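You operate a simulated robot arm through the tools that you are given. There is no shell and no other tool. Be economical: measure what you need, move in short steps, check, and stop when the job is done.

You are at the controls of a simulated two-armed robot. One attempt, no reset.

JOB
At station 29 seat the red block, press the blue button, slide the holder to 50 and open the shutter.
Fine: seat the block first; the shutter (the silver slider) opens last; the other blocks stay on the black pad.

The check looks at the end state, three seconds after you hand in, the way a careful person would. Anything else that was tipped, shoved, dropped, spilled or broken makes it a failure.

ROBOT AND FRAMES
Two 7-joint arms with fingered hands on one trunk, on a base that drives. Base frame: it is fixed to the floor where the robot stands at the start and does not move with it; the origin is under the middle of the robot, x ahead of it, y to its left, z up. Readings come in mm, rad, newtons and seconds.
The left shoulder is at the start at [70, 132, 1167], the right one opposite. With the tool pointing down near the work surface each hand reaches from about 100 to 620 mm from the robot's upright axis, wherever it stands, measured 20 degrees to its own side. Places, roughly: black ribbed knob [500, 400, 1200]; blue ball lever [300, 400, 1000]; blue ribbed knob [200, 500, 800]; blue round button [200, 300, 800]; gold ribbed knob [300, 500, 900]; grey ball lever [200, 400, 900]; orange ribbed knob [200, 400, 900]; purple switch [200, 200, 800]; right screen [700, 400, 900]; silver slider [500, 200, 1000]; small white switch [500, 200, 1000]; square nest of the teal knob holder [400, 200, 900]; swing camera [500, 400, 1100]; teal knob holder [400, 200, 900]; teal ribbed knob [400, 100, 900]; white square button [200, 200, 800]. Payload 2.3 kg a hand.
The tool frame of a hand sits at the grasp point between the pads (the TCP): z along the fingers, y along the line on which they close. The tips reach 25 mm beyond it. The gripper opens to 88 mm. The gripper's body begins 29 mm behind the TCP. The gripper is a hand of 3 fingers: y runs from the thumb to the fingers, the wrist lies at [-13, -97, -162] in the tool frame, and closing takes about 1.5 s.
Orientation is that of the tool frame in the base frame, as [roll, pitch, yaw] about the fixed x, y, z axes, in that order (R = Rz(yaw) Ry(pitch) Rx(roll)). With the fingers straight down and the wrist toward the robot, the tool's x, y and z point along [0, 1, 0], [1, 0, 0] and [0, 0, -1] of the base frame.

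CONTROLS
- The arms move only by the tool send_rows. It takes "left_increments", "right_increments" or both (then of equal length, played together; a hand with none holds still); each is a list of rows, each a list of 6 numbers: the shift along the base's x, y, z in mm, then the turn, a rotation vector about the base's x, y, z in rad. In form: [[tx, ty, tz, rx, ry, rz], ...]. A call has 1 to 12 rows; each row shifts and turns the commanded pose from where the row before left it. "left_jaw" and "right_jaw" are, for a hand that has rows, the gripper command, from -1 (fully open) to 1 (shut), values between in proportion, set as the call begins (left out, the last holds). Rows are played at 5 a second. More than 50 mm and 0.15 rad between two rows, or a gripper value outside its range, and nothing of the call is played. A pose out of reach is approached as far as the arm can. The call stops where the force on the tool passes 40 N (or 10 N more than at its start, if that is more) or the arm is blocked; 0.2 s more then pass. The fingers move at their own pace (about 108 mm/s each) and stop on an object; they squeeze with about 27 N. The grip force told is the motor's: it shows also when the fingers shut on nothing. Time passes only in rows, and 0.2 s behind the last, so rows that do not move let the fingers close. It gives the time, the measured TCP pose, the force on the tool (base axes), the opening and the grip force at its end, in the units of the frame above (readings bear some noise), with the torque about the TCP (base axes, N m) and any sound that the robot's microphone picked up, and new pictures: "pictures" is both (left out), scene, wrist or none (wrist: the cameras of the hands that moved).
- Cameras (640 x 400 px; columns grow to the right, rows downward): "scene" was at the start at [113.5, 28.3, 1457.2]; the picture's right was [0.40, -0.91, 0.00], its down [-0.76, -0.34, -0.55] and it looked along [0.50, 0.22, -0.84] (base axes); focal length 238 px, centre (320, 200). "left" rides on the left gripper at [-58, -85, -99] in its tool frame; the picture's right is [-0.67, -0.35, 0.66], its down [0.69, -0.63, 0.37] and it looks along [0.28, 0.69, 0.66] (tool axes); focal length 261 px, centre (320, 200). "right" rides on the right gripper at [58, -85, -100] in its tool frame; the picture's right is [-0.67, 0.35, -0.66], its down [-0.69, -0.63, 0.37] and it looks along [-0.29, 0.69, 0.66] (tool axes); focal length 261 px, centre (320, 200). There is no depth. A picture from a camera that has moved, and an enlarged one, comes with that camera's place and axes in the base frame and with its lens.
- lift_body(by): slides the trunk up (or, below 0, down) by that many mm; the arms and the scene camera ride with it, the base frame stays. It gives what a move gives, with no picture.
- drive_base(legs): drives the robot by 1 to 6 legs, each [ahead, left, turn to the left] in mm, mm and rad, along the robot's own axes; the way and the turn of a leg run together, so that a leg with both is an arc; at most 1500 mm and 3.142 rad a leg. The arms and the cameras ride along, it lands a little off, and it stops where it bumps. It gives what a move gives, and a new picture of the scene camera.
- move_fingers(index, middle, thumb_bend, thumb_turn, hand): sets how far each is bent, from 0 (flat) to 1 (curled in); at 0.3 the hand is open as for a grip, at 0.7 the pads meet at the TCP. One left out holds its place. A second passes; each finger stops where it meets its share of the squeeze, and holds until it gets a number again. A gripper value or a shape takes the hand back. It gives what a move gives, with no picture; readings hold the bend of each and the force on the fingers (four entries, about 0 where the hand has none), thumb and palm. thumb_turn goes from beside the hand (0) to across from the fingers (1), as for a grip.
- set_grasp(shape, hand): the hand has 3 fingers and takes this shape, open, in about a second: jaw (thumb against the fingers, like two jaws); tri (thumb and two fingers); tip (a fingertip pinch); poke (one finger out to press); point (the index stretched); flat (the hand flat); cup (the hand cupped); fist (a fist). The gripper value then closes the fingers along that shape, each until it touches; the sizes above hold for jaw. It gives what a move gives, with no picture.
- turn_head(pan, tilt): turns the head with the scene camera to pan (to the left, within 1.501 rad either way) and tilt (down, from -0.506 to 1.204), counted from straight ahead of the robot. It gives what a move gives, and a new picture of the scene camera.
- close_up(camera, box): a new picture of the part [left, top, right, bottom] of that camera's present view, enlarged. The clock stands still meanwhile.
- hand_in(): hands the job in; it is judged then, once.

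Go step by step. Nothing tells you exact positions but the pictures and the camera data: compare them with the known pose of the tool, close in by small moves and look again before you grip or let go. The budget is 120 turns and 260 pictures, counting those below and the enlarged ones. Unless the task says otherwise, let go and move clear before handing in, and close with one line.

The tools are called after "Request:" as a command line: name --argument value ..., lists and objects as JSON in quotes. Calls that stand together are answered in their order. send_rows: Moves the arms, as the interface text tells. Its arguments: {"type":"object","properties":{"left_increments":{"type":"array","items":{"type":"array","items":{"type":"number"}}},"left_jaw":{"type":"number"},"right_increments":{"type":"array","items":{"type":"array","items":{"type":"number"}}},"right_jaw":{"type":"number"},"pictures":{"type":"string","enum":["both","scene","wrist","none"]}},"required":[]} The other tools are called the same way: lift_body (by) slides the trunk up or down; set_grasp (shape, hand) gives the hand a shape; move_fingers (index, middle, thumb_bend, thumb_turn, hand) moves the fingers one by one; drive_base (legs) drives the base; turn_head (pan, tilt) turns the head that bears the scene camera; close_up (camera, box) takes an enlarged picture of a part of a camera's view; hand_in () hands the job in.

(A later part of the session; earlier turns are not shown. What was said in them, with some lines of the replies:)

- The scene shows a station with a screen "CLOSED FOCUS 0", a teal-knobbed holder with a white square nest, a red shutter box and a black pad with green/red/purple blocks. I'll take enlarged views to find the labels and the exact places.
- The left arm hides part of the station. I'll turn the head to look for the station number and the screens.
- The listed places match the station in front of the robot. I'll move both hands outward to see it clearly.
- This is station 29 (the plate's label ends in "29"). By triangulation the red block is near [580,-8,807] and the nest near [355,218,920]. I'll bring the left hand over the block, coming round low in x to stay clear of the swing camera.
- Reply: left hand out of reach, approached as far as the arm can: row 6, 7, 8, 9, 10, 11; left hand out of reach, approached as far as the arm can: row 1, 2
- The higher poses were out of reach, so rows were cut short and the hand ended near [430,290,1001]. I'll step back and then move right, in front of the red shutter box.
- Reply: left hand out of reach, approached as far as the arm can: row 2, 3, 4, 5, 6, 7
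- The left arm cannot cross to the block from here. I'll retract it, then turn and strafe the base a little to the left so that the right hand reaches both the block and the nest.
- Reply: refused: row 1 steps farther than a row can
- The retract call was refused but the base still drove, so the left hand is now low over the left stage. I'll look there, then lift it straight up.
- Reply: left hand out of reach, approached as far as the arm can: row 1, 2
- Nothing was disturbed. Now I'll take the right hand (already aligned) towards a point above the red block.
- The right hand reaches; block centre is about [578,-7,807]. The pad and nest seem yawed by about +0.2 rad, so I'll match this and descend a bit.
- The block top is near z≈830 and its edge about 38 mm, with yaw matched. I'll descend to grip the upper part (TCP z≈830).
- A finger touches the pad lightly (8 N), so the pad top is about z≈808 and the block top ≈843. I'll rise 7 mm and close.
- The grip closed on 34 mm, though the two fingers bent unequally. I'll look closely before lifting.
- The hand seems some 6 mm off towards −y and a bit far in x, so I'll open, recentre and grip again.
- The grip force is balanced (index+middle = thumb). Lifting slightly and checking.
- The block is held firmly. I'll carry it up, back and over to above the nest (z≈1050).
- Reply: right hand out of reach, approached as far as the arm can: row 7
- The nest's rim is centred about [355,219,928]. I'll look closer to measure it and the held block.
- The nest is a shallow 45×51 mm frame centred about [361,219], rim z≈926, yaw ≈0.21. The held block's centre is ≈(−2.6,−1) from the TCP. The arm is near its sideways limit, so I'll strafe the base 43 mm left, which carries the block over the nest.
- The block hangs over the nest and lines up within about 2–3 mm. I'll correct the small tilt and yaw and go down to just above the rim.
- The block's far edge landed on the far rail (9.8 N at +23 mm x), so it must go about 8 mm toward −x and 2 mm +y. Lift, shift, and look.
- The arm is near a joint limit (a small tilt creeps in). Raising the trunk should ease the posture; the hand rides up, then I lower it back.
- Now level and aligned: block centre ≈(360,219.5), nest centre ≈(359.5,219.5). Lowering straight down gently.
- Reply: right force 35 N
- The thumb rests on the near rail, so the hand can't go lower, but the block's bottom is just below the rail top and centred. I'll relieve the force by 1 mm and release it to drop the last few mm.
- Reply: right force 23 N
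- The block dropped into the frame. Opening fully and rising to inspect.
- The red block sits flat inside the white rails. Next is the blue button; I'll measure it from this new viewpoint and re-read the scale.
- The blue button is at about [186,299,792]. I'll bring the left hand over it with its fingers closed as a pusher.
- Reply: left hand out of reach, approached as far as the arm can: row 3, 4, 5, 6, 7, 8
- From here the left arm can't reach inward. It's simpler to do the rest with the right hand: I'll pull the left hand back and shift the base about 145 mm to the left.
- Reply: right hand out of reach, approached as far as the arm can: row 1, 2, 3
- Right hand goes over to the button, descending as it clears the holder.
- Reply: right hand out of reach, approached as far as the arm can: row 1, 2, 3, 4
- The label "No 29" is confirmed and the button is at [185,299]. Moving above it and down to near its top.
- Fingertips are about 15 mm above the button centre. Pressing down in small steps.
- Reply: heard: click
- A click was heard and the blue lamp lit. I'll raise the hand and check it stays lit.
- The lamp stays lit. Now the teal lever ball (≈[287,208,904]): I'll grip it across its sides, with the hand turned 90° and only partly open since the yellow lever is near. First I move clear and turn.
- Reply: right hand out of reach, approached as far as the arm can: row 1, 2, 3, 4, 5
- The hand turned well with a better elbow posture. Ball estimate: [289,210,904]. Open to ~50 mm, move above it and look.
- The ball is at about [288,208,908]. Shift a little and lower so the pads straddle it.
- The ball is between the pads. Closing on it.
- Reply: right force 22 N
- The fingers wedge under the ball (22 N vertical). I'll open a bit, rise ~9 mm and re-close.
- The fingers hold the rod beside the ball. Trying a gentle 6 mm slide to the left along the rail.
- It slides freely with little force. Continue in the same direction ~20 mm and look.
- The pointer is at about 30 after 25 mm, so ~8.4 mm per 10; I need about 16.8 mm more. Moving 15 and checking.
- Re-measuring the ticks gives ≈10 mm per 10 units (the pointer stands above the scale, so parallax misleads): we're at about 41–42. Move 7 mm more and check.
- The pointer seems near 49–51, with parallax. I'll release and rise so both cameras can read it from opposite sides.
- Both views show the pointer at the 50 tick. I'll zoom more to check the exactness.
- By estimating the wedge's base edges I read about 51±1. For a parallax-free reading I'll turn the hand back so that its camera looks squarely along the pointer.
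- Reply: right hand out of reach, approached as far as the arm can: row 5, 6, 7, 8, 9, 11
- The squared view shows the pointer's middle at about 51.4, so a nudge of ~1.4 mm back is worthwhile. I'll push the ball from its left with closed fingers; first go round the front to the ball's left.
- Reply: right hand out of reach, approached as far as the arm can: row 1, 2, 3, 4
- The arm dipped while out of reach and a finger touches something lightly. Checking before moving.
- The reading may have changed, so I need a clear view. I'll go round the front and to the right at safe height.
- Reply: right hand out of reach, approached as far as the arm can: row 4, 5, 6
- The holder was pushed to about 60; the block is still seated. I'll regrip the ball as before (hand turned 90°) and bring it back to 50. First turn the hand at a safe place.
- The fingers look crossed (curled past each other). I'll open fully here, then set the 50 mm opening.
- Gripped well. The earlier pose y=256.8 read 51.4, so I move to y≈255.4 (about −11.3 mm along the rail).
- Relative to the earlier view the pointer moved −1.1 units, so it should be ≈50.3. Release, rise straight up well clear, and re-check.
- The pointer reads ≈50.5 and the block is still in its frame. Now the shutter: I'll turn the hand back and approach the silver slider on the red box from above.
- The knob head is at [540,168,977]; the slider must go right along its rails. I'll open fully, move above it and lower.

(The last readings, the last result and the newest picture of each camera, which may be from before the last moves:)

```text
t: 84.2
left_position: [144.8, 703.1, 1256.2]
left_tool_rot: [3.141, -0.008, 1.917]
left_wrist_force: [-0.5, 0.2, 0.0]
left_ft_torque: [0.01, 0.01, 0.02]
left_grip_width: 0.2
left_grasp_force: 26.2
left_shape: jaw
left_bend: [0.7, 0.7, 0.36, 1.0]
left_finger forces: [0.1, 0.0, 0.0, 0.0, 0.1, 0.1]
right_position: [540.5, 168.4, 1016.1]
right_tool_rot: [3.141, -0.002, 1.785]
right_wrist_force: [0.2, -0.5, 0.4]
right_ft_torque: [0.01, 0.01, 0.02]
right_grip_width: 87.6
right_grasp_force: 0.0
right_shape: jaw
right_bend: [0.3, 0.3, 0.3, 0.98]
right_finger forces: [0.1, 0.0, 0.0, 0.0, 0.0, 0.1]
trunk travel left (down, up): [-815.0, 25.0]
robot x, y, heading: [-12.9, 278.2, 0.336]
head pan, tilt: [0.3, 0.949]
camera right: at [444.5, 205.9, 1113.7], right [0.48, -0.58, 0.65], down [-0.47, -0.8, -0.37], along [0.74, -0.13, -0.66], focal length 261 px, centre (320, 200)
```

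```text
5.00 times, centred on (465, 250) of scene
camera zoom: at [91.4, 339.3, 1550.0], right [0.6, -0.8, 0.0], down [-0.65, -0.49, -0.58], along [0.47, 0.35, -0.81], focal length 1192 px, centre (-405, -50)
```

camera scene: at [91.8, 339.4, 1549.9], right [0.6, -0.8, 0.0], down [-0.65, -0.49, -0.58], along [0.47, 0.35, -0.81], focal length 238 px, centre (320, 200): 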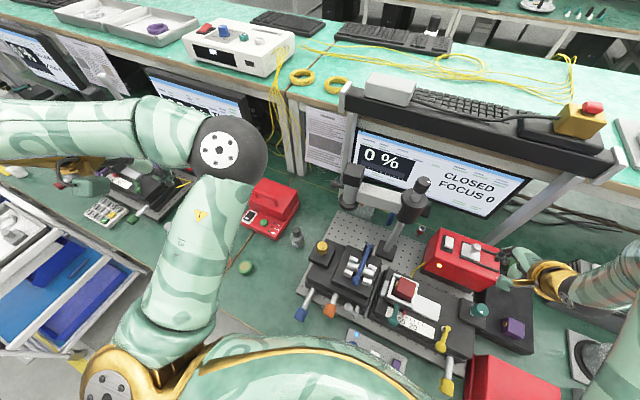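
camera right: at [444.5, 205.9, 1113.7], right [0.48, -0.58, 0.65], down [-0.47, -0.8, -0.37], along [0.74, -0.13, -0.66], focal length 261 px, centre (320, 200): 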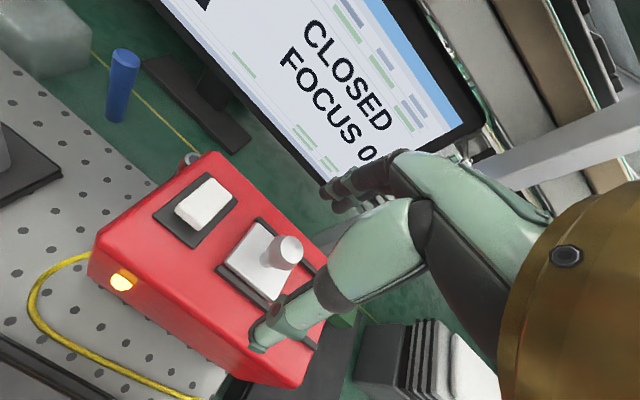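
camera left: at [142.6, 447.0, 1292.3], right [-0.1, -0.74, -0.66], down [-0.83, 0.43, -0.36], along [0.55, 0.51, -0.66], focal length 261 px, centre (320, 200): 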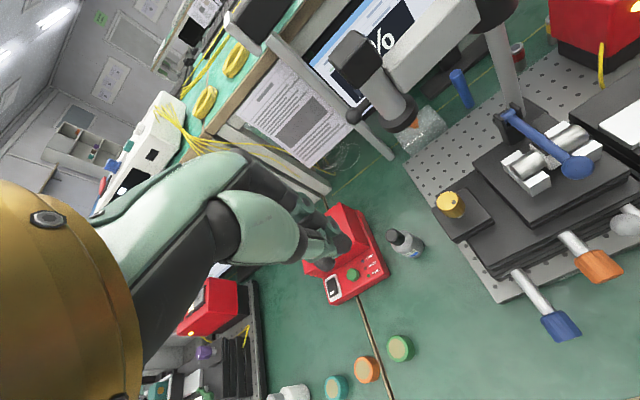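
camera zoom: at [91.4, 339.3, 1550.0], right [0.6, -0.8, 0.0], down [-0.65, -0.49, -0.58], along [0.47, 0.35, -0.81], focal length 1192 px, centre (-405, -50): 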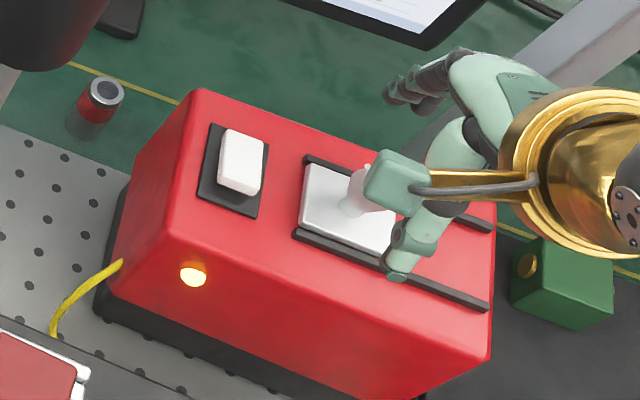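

Aligned. Descend to TCP z≈987 and close on the knob.

Request:
send_rows --right_increments '[[1, 0, -10, 0, 0, 0], [0, 0, -10, 0, 0, 0], [0, 0, -8, 0, 0, 0], [0, 0, 0, 0, 0, 0]]' --pictures "none"

Request:
send_rows --right_increments '[[0, 0, 0, 0, 0, 0], [0, 0, 0, 0, 0, 0], [0, 0, 0, 0, 0, 0], [0, 0, 0, 0, 0, 0], [0, 0, 0, 0, 0, 0], [0, 0, 0, 0, 0, 0], [0, 0, 0, 0, 0, 0]]' --right_jaw 1 --pictures "none"

Request:
close_up --camera "right" --box '[200, 130, 400, 330]'

```text
t: 85.2
left_position: [144.8, 701.3, 1256.6]
left_tool_rot: [3.142, -0.008, 1.919]
left_wrist_force: [1.3, -0.2, 0.2]
left_ft_torque: [0.05, 0.01, 0.02]
left_grip_width: 0.0
left_grasp_force: 26.8
left_shape: jaw
left_bend: [0.7, 0.7, 0.36, 1.0]
left_finger forces: [0.0, 0.0, 0.1, 0.1, 0.0, 0.1]
right_position: [538.9, 168.3, 988.1]
right_tool_rot: [-3.14, -0.003, 1.784]
right_wrist_force: [-0.2, -0.6, -0.6]
right_ft_torque: [0.01, -0.03, -0.02]
right_grip_width: 87.6
right_grasp_force: 0.0
right_shape: jaw
right_bend: [0.3, 0.3, 0.3, 0.98]
right_finger forces: [0.0, 0.1, 0.0, 0.1, 0.0, 0.0]
trunk travel left (down, up): [-815.0, 25.0]
robot x, y, heading: [-13.5, 282.4, 0.342]
head pan, tilt: [0.3, 0.949]
```

```text
t: 86.8
left_position: [145.5, 702.3, 1257.4]
left_tool_rot: [-3.141, -0.008, 1.917]
left_wrist_force: [0.3, -0.3, 0.8]
left_ft_torque: [0.01, -0.01, -0.02]
left_grip_width: 0.1
left_grasp_force: 26.7
left_shape: jaw
left_bend: [0.7, 0.7, 0.36, 1.0]
left_finger forces: [0.1, 0.0, 0.0, 0.1, 0.0, 0.0]
right_position: [541.0, 168.1, 986.7]
right_tool_rot: [-3.136, -0.004, 1.784]
right_wrist_force: [-2.6, -0.2, -7.6]
right_ft_torque: [-0.02, 0.07, -0.02]
right_grip_width: 15.6
right_grasp_force: 27.1
right_shape: jaw
right_bend: [0.74, 0.58, 0.73, 1.0]
right_finger forces: [15.3, 7.9, 0.0, 0.0, 25.6, 0.1]
trunk travel left (down, up): [-815.0, 25.0]
robot x, y, heading: [-16.0, 282.8, 0.338]
head pan, tilt: [0.3, 0.949]
```

```text
2.00 times, centred on (300, 230) of right
camera zoom: at [445.8, 205.8, 1085.7], right [0.49, -0.58, 0.65], down [-0.47, -0.8, -0.37], along [0.74, -0.13, -0.66], focal length 521 px, centre (360, 140)
```

zoom: 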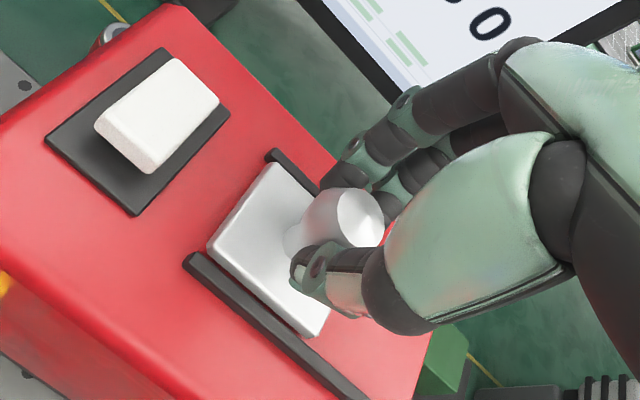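

The knob is held (15.6 mm). Sliding it to the right along the rails.

Request:
send_rows --right_increments '[[1.05, -4.9, 0, 0, 0, 0], [1.05, -4.9, 0, 0, 0, 0], [1.05, -4.9, 0, 0, 0, 0], [1.05, -4.9, 0, 0, 0, 0], [0, 0, 0, 0, 0, 0]]' --pictures "both"

Request:
close_up --camera "right" --box '[200, 130, 400, 330]'

```text
t: 88.0
left_position: [147.0, 701.1, 1257.5]
left_tool_rot: [-3.14, -0.01, 1.917]
left_wrist_force: [0.3, 0.3, -0.1]
left_ft_torque: [-0.03, 0.01, 0.0]
left_grip_width: 0.0
left_grasp_force: 26.9
left_shape: jaw
left_bend: [0.7, 0.7, 0.36, 1.0]
left_finger forces: [0.1, 0.0, 0.0, 0.1, 0.1, 0.1]
right_position: [543.8, 146.0, 988.8]
right_tool_rot: [-3.139, -0.002, 1.784]
right_wrist_force: [-4.6, -0.9, -9.2]
right_ft_torque: [-0.04, 0.08, 0.02]
right_grip_width: 15.9
right_grasp_force: 27.4
right_shape: jaw
right_bend: [0.74, 0.58, 0.73, 1.0]
right_finger forces: [15.1, 7.9, 0.0, 0.0, 27.0, 0.1]
trunk travel left (down, up): [-815.0, 25.0]
robot x, y, heading: [-13.3, 276.9, 0.339]
head pan, tilt: [0.3, 0.949]
camera scene: at [91.9, 338.0, 1550.0], right [0.6, -0.8, 0.0], down [-0.65, -0.49, -0.58], along [0.47, 0.35, -0.81], focal length 238 px, centre (320, 200)
camera right: at [450.0, 185.0, 1085.8], right [0.48, -0.58, 0.65], down [-0.47, -0.8, -0.37], along [0.74, -0.13, -0.66], focal length 261 px, centre (320, 200)
```

scene: 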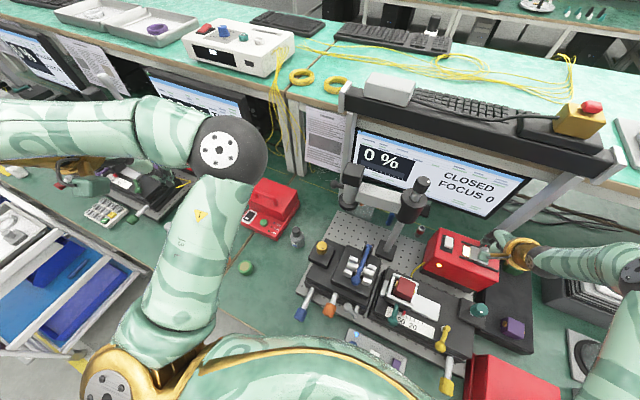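
right: 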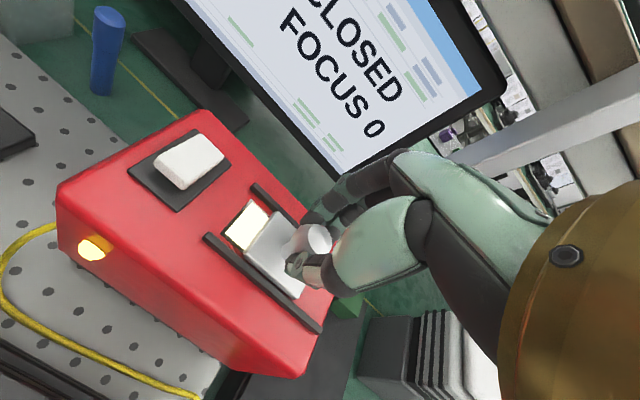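

```text
2.00 times, centred on (300, 230) of right
camera zoom: at [450.0, 185.0, 1085.8], right [0.48, -0.58, 0.65], down [-0.47, -0.8, -0.37], along [0.74, -0.13, -0.66], focal length 521 px, centre (360, 140)
```

zoom: 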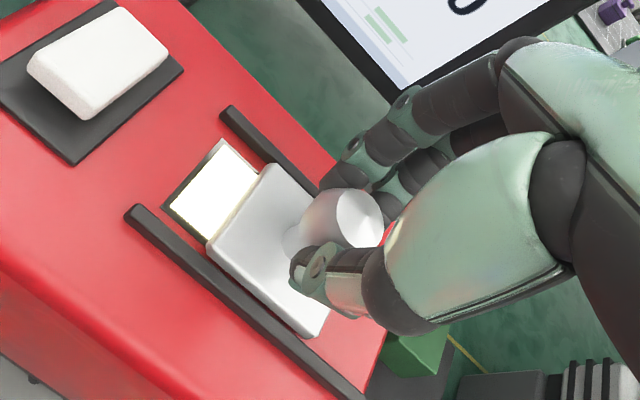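

It opens and uncovers a lit window. Continuing towards its end.

Request:
send_rows --right_increments '[[1.05, -4.9, 0, 0, 0, 0], [1.05, -4.9, 0, 0, 0, 0], [1.05, -4.9, 0, 0, 0, 0], [0.6, -2.9, 0, 0, 0, 0], [0, 0, 0, 0, 0, 0]]' --pictures "both"

Request:
close_up --camera "right" --box '[200, 130, 400, 330]'

```text
t: 89.2
left_position: [145.7, 701.7, 1256.4]
left_tool_rot: [3.141, -0.01, 1.919]
left_wrist_force: [-0.9, -0.4, 0.1]
left_ft_torque: [0.01, 0.01, -0.02]
left_grip_width: 0.0
left_grasp_force: 26.3
left_shape: jaw
left_bend: [0.7, 0.7, 0.36, 1.0]
left_finger forces: [0.0, 0.0, 0.0, 0.0, 0.1, 0.1]
right_position: [548.5, 128.9, 987.1]
right_tool_rot: [-3.14, -0.003, 1.785]
right_wrist_force: [-5.5, -1.9, -8.3]
right_ft_torque: [-0.01, 0.14, 0.01]
right_grip_width: 15.2
right_grasp_force: 27.4
right_shape: jaw
right_bend: [0.74, 0.58, 0.73, 1.0]
right_finger forces: [15.0, 8.0, 0.0, 0.0, 28.3, 0.1]
trunk travel left (down, up): [-815.0, 25.0]
robot x, y, heading: [-15.3, 276.2, 0.344]
head pan, tilt: [0.3, 0.949]
camera scene: at [91.1, 337.5, 1550.1], right [0.6, -0.8, 0.0], down [-0.65, -0.49, -0.58], along [0.47, 0.35, -0.81], focal length 238 px, centre (320, 200)
camera right: at [453.6, 167.7, 1085.8], right [0.48, -0.58, 0.65], down [-0.47, -0.8, -0.37], along [0.74, -0.13, -0.66], focal length 261 px, centre (320, 200)
```

scene: 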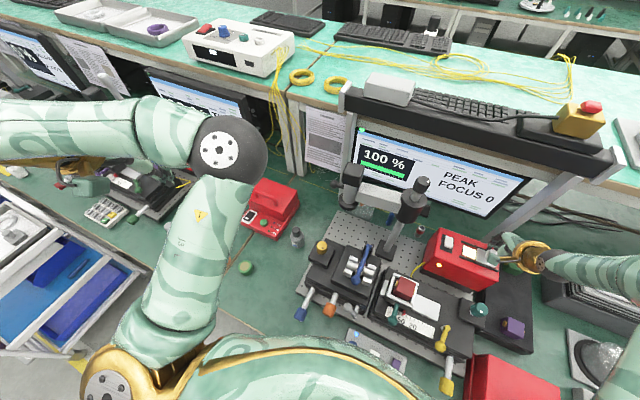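
right: 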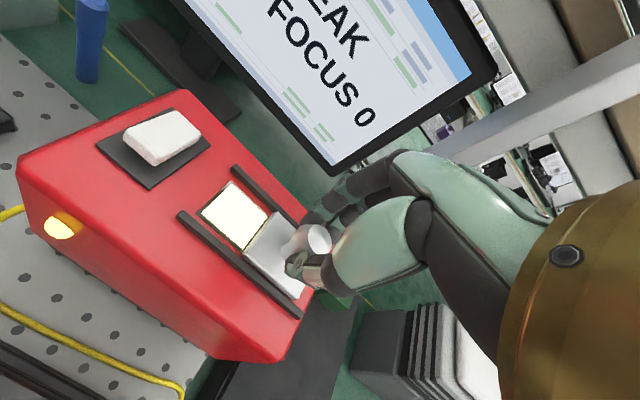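

```text
2.00 times, centred on (300, 230) of right
camera zoom: at [453.6, 167.7, 1085.8], right [0.48, -0.58, 0.65], down [-0.47, -0.8, -0.37], along [0.74, -0.13, -0.66], focal length 521 px, centre (360, 140)
```

zoom: 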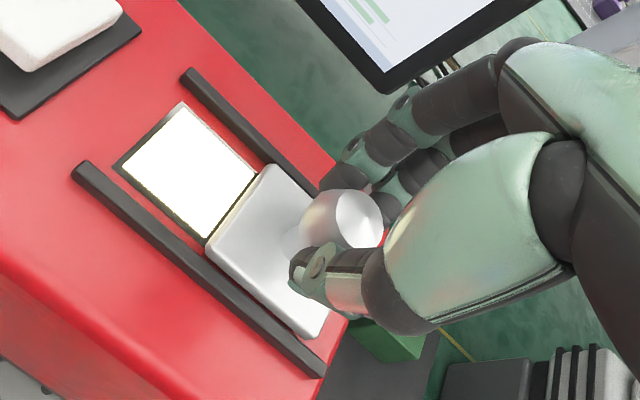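

The screen shows "100 % PEAK", so everything agrees. A few mm more to the stop, gently.

Request:
send_rows --right_increments '[[0.4, -1.9, 0, 0, 0, 0], [0.4, -1.9, 0, 0, 0, 0], [0.4, -1.9, 0, 0, 0, 0], [0, 0, 0, 0, 0, 0]]' --pictures "none"

Request:
close_up --camera "right" --box '[200, 130, 400, 330]'

```text
t: 90.2
left_position: [145.8, 701.4, 1258.2]
left_tool_rot: [3.14, -0.008, 1.917]
left_wrist_force: [0.0, -0.3, 0.1]
left_ft_torque: [-0.03, 0.0, 0.03]
left_grip_width: 0.0
left_grasp_force: 27.1
left_shape: jaw
left_bend: [0.7, 0.7, 0.36, 1.0]
left_finger forces: [0.0, 0.0, 0.0, 0.0, 0.0, 0.1]
right_position: [548.1, 124.4, 987.0]
right_tool_rot: [-3.138, -0.003, 1.782]
right_wrist_force: [-7.1, 0.3, -11.1]
right_ft_torque: [0.03, 0.18, -0.01]
right_grip_width: 15.1
right_grasp_force: 26.6
right_shape: jaw
right_bend: [0.74, 0.58, 0.73, 1.0]
right_finger forces: [15.3, 7.4, 0.1, 0.1, 28.7, 0.0]
trunk travel left (down, up): [-815.0, 25.0]
robot x, y, heading: [-12.0, 279.3, 0.339]
head pan, tilt: [0.3, 0.949]
```

```text
2.00 times, centred on (300, 230) of right
camera zoom: at [454.8, 162.0, 1086.1], right [0.48, -0.58, 0.65], down [-0.47, -0.8, -0.37], along [0.74, -0.13, -0.66], focal length 521 px, centre (360, 140)
```

zoom: 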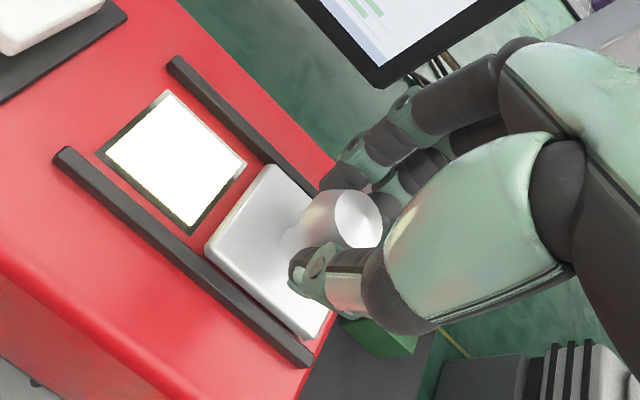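

The window is fully uncovered. Release, rise straight up, and check everything.

Request:
send_rows --right_increments '[[0, 0, 0, 0, 0, 0], [0, 0, 0, 0, 0, 0], [0, 0, 0, 0, 0, 0], [0, 0, 0, 0, 0, 0], [0, 0, 15, 0, 0, 0], [0, 0, 25, 0, 0, 0], [-10, -10, 25, 0, 0, 0], [-20, -30, 10, 0, 0, 0], [-20, -40, 0, 0, 0, 0]]' --right_jaw -1 --pictures "both"

Request:
close_up --camera "scene" --box '[340, 120, 540, 260]'

Request:
close_up --camera "scene" --box '[340, 240, 520, 370]'

Request:
close_up --camera "scene" --box '[385, 280, 435, 320]'

```text
t: 92.2
left_position: [143.8, 699.7, 1257.9]
left_tool_rot: [3.14, -0.009, 1.918]
left_wrist_force: [-0.2, -0.1, -0.2]
left_ft_torque: [-0.01, 0.01, -0.02]
left_grip_width: 0.0
left_grasp_force: 27.5
left_shape: jaw
left_bend: [0.7, 0.7, 0.36, 1.0]
left_finger forces: [0.1, 0.1, 0.0, 0.0, 0.0, 0.0]
right_position: [494.9, 40.7, 1065.9]
right_tool_rot: [-3.14, -0.005, 1.786]
right_wrist_force: [-0.1, -0.3, 0.2]
right_ft_torque: [0.03, -0.03, -0.05]
right_grip_width: 87.5
right_grasp_force: 0.1
right_shape: jaw
right_bend: [0.3, 0.3, 0.3, 0.98]
right_finger forces: [0.1, 0.1, 0.0, 0.0, 0.0, 0.0]
trunk travel left (down, up): [-815.0, 25.0]
robot x, y, heading: [-17.6, 279.2, 0.338]
head pan, tilt: [0.3, 0.949]
camera scene: at [89.8, 335.9, 1550.2], right [0.6, -0.8, 0.0], down [-0.65, -0.48, -0.58], along [0.47, 0.35, -0.81], focal length 238 px, centre (320, 200)
camera right: at [399.6, 78.2, 1162.7], right [0.48, -0.58, 0.65], down [-0.47, -0.8, -0.37], along [0.74, -0.13, -0.66], focal length 261 px, centre (320, 200)
```

scene: 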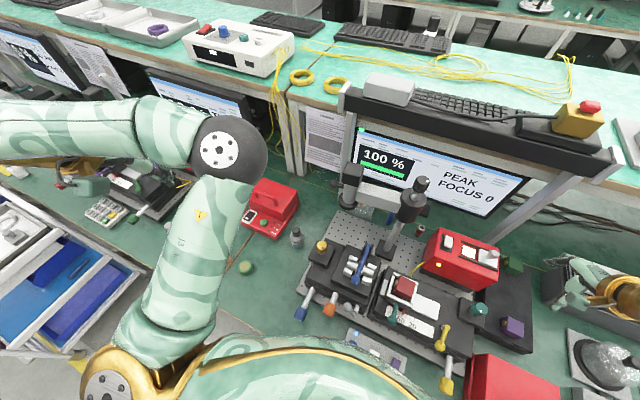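
right: 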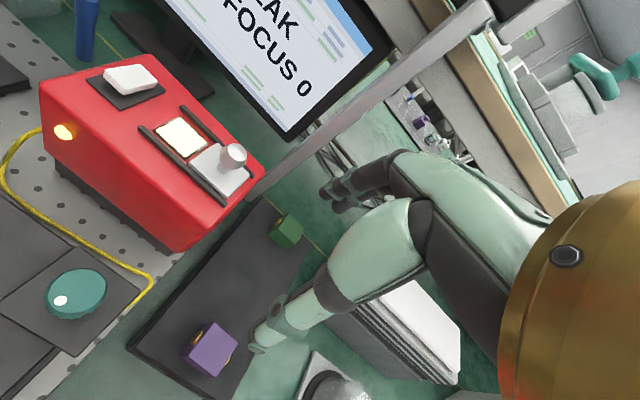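

```text
2.86 times, centred on (440, 190) of scene
camera zoom: at [89.8, 335.9, 1550.2], right [0.6, -0.8, 0.0], down [-0.65, -0.48, -0.58], along [0.47, 0.35, -0.81], focal length 681 px, centre (-23, 229)
```

zoom: 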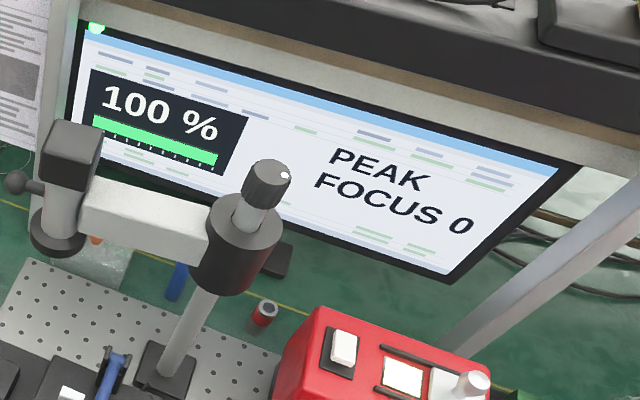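

```text
3.08 times, centred on (430, 305) of scene
camera zoom: at [89.8, 335.9, 1550.2], right [0.6, -0.8, 0.0], down [-0.65, -0.48, -0.58], along [0.47, 0.35, -0.81], focal length 733 px, centre (-18, -123)
```

zoom: 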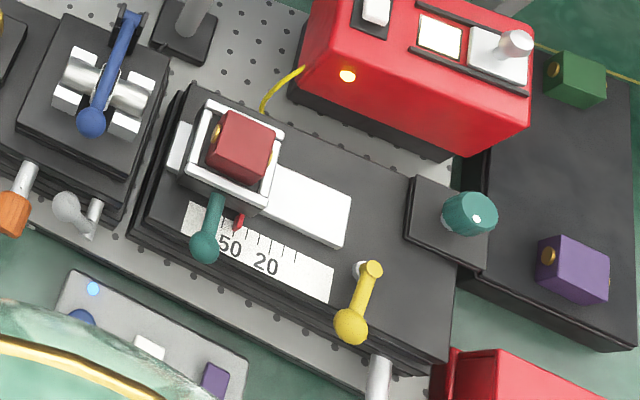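

```text
10.00 times, centred on (410, 300) of scene
camera zoom: at [89.8, 335.9, 1550.2], right [0.6, -0.8, 0.0], down [-0.65, -0.48, -0.58], along [0.47, 0.35, -0.81], focal length 2383 px, centre (-580, -800)
```

zoom: 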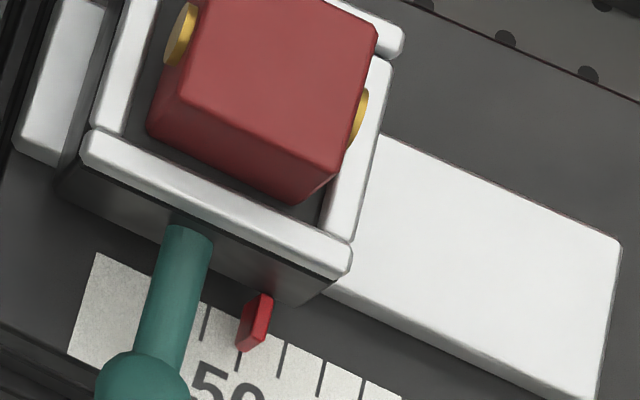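

Everything checks out: red block in its frame, blue lamp lit, pointer at about 50, shutter open, screen at 100 % PEAK, the other blocks on the pad, and both hands clear. Handing in.

Request:
hand_in

```text
The job is handed in.
```

At station 29 the red block is seated, the blue button is pressed with its lamp lit, the holder reads about 50, and the shutter is open, last as you asked. The station's screen shows 100 % PEAK, and the green and purple blocks are still on the black pad. Along the way I accidentally pushed the holder to about 60 and brought it back.
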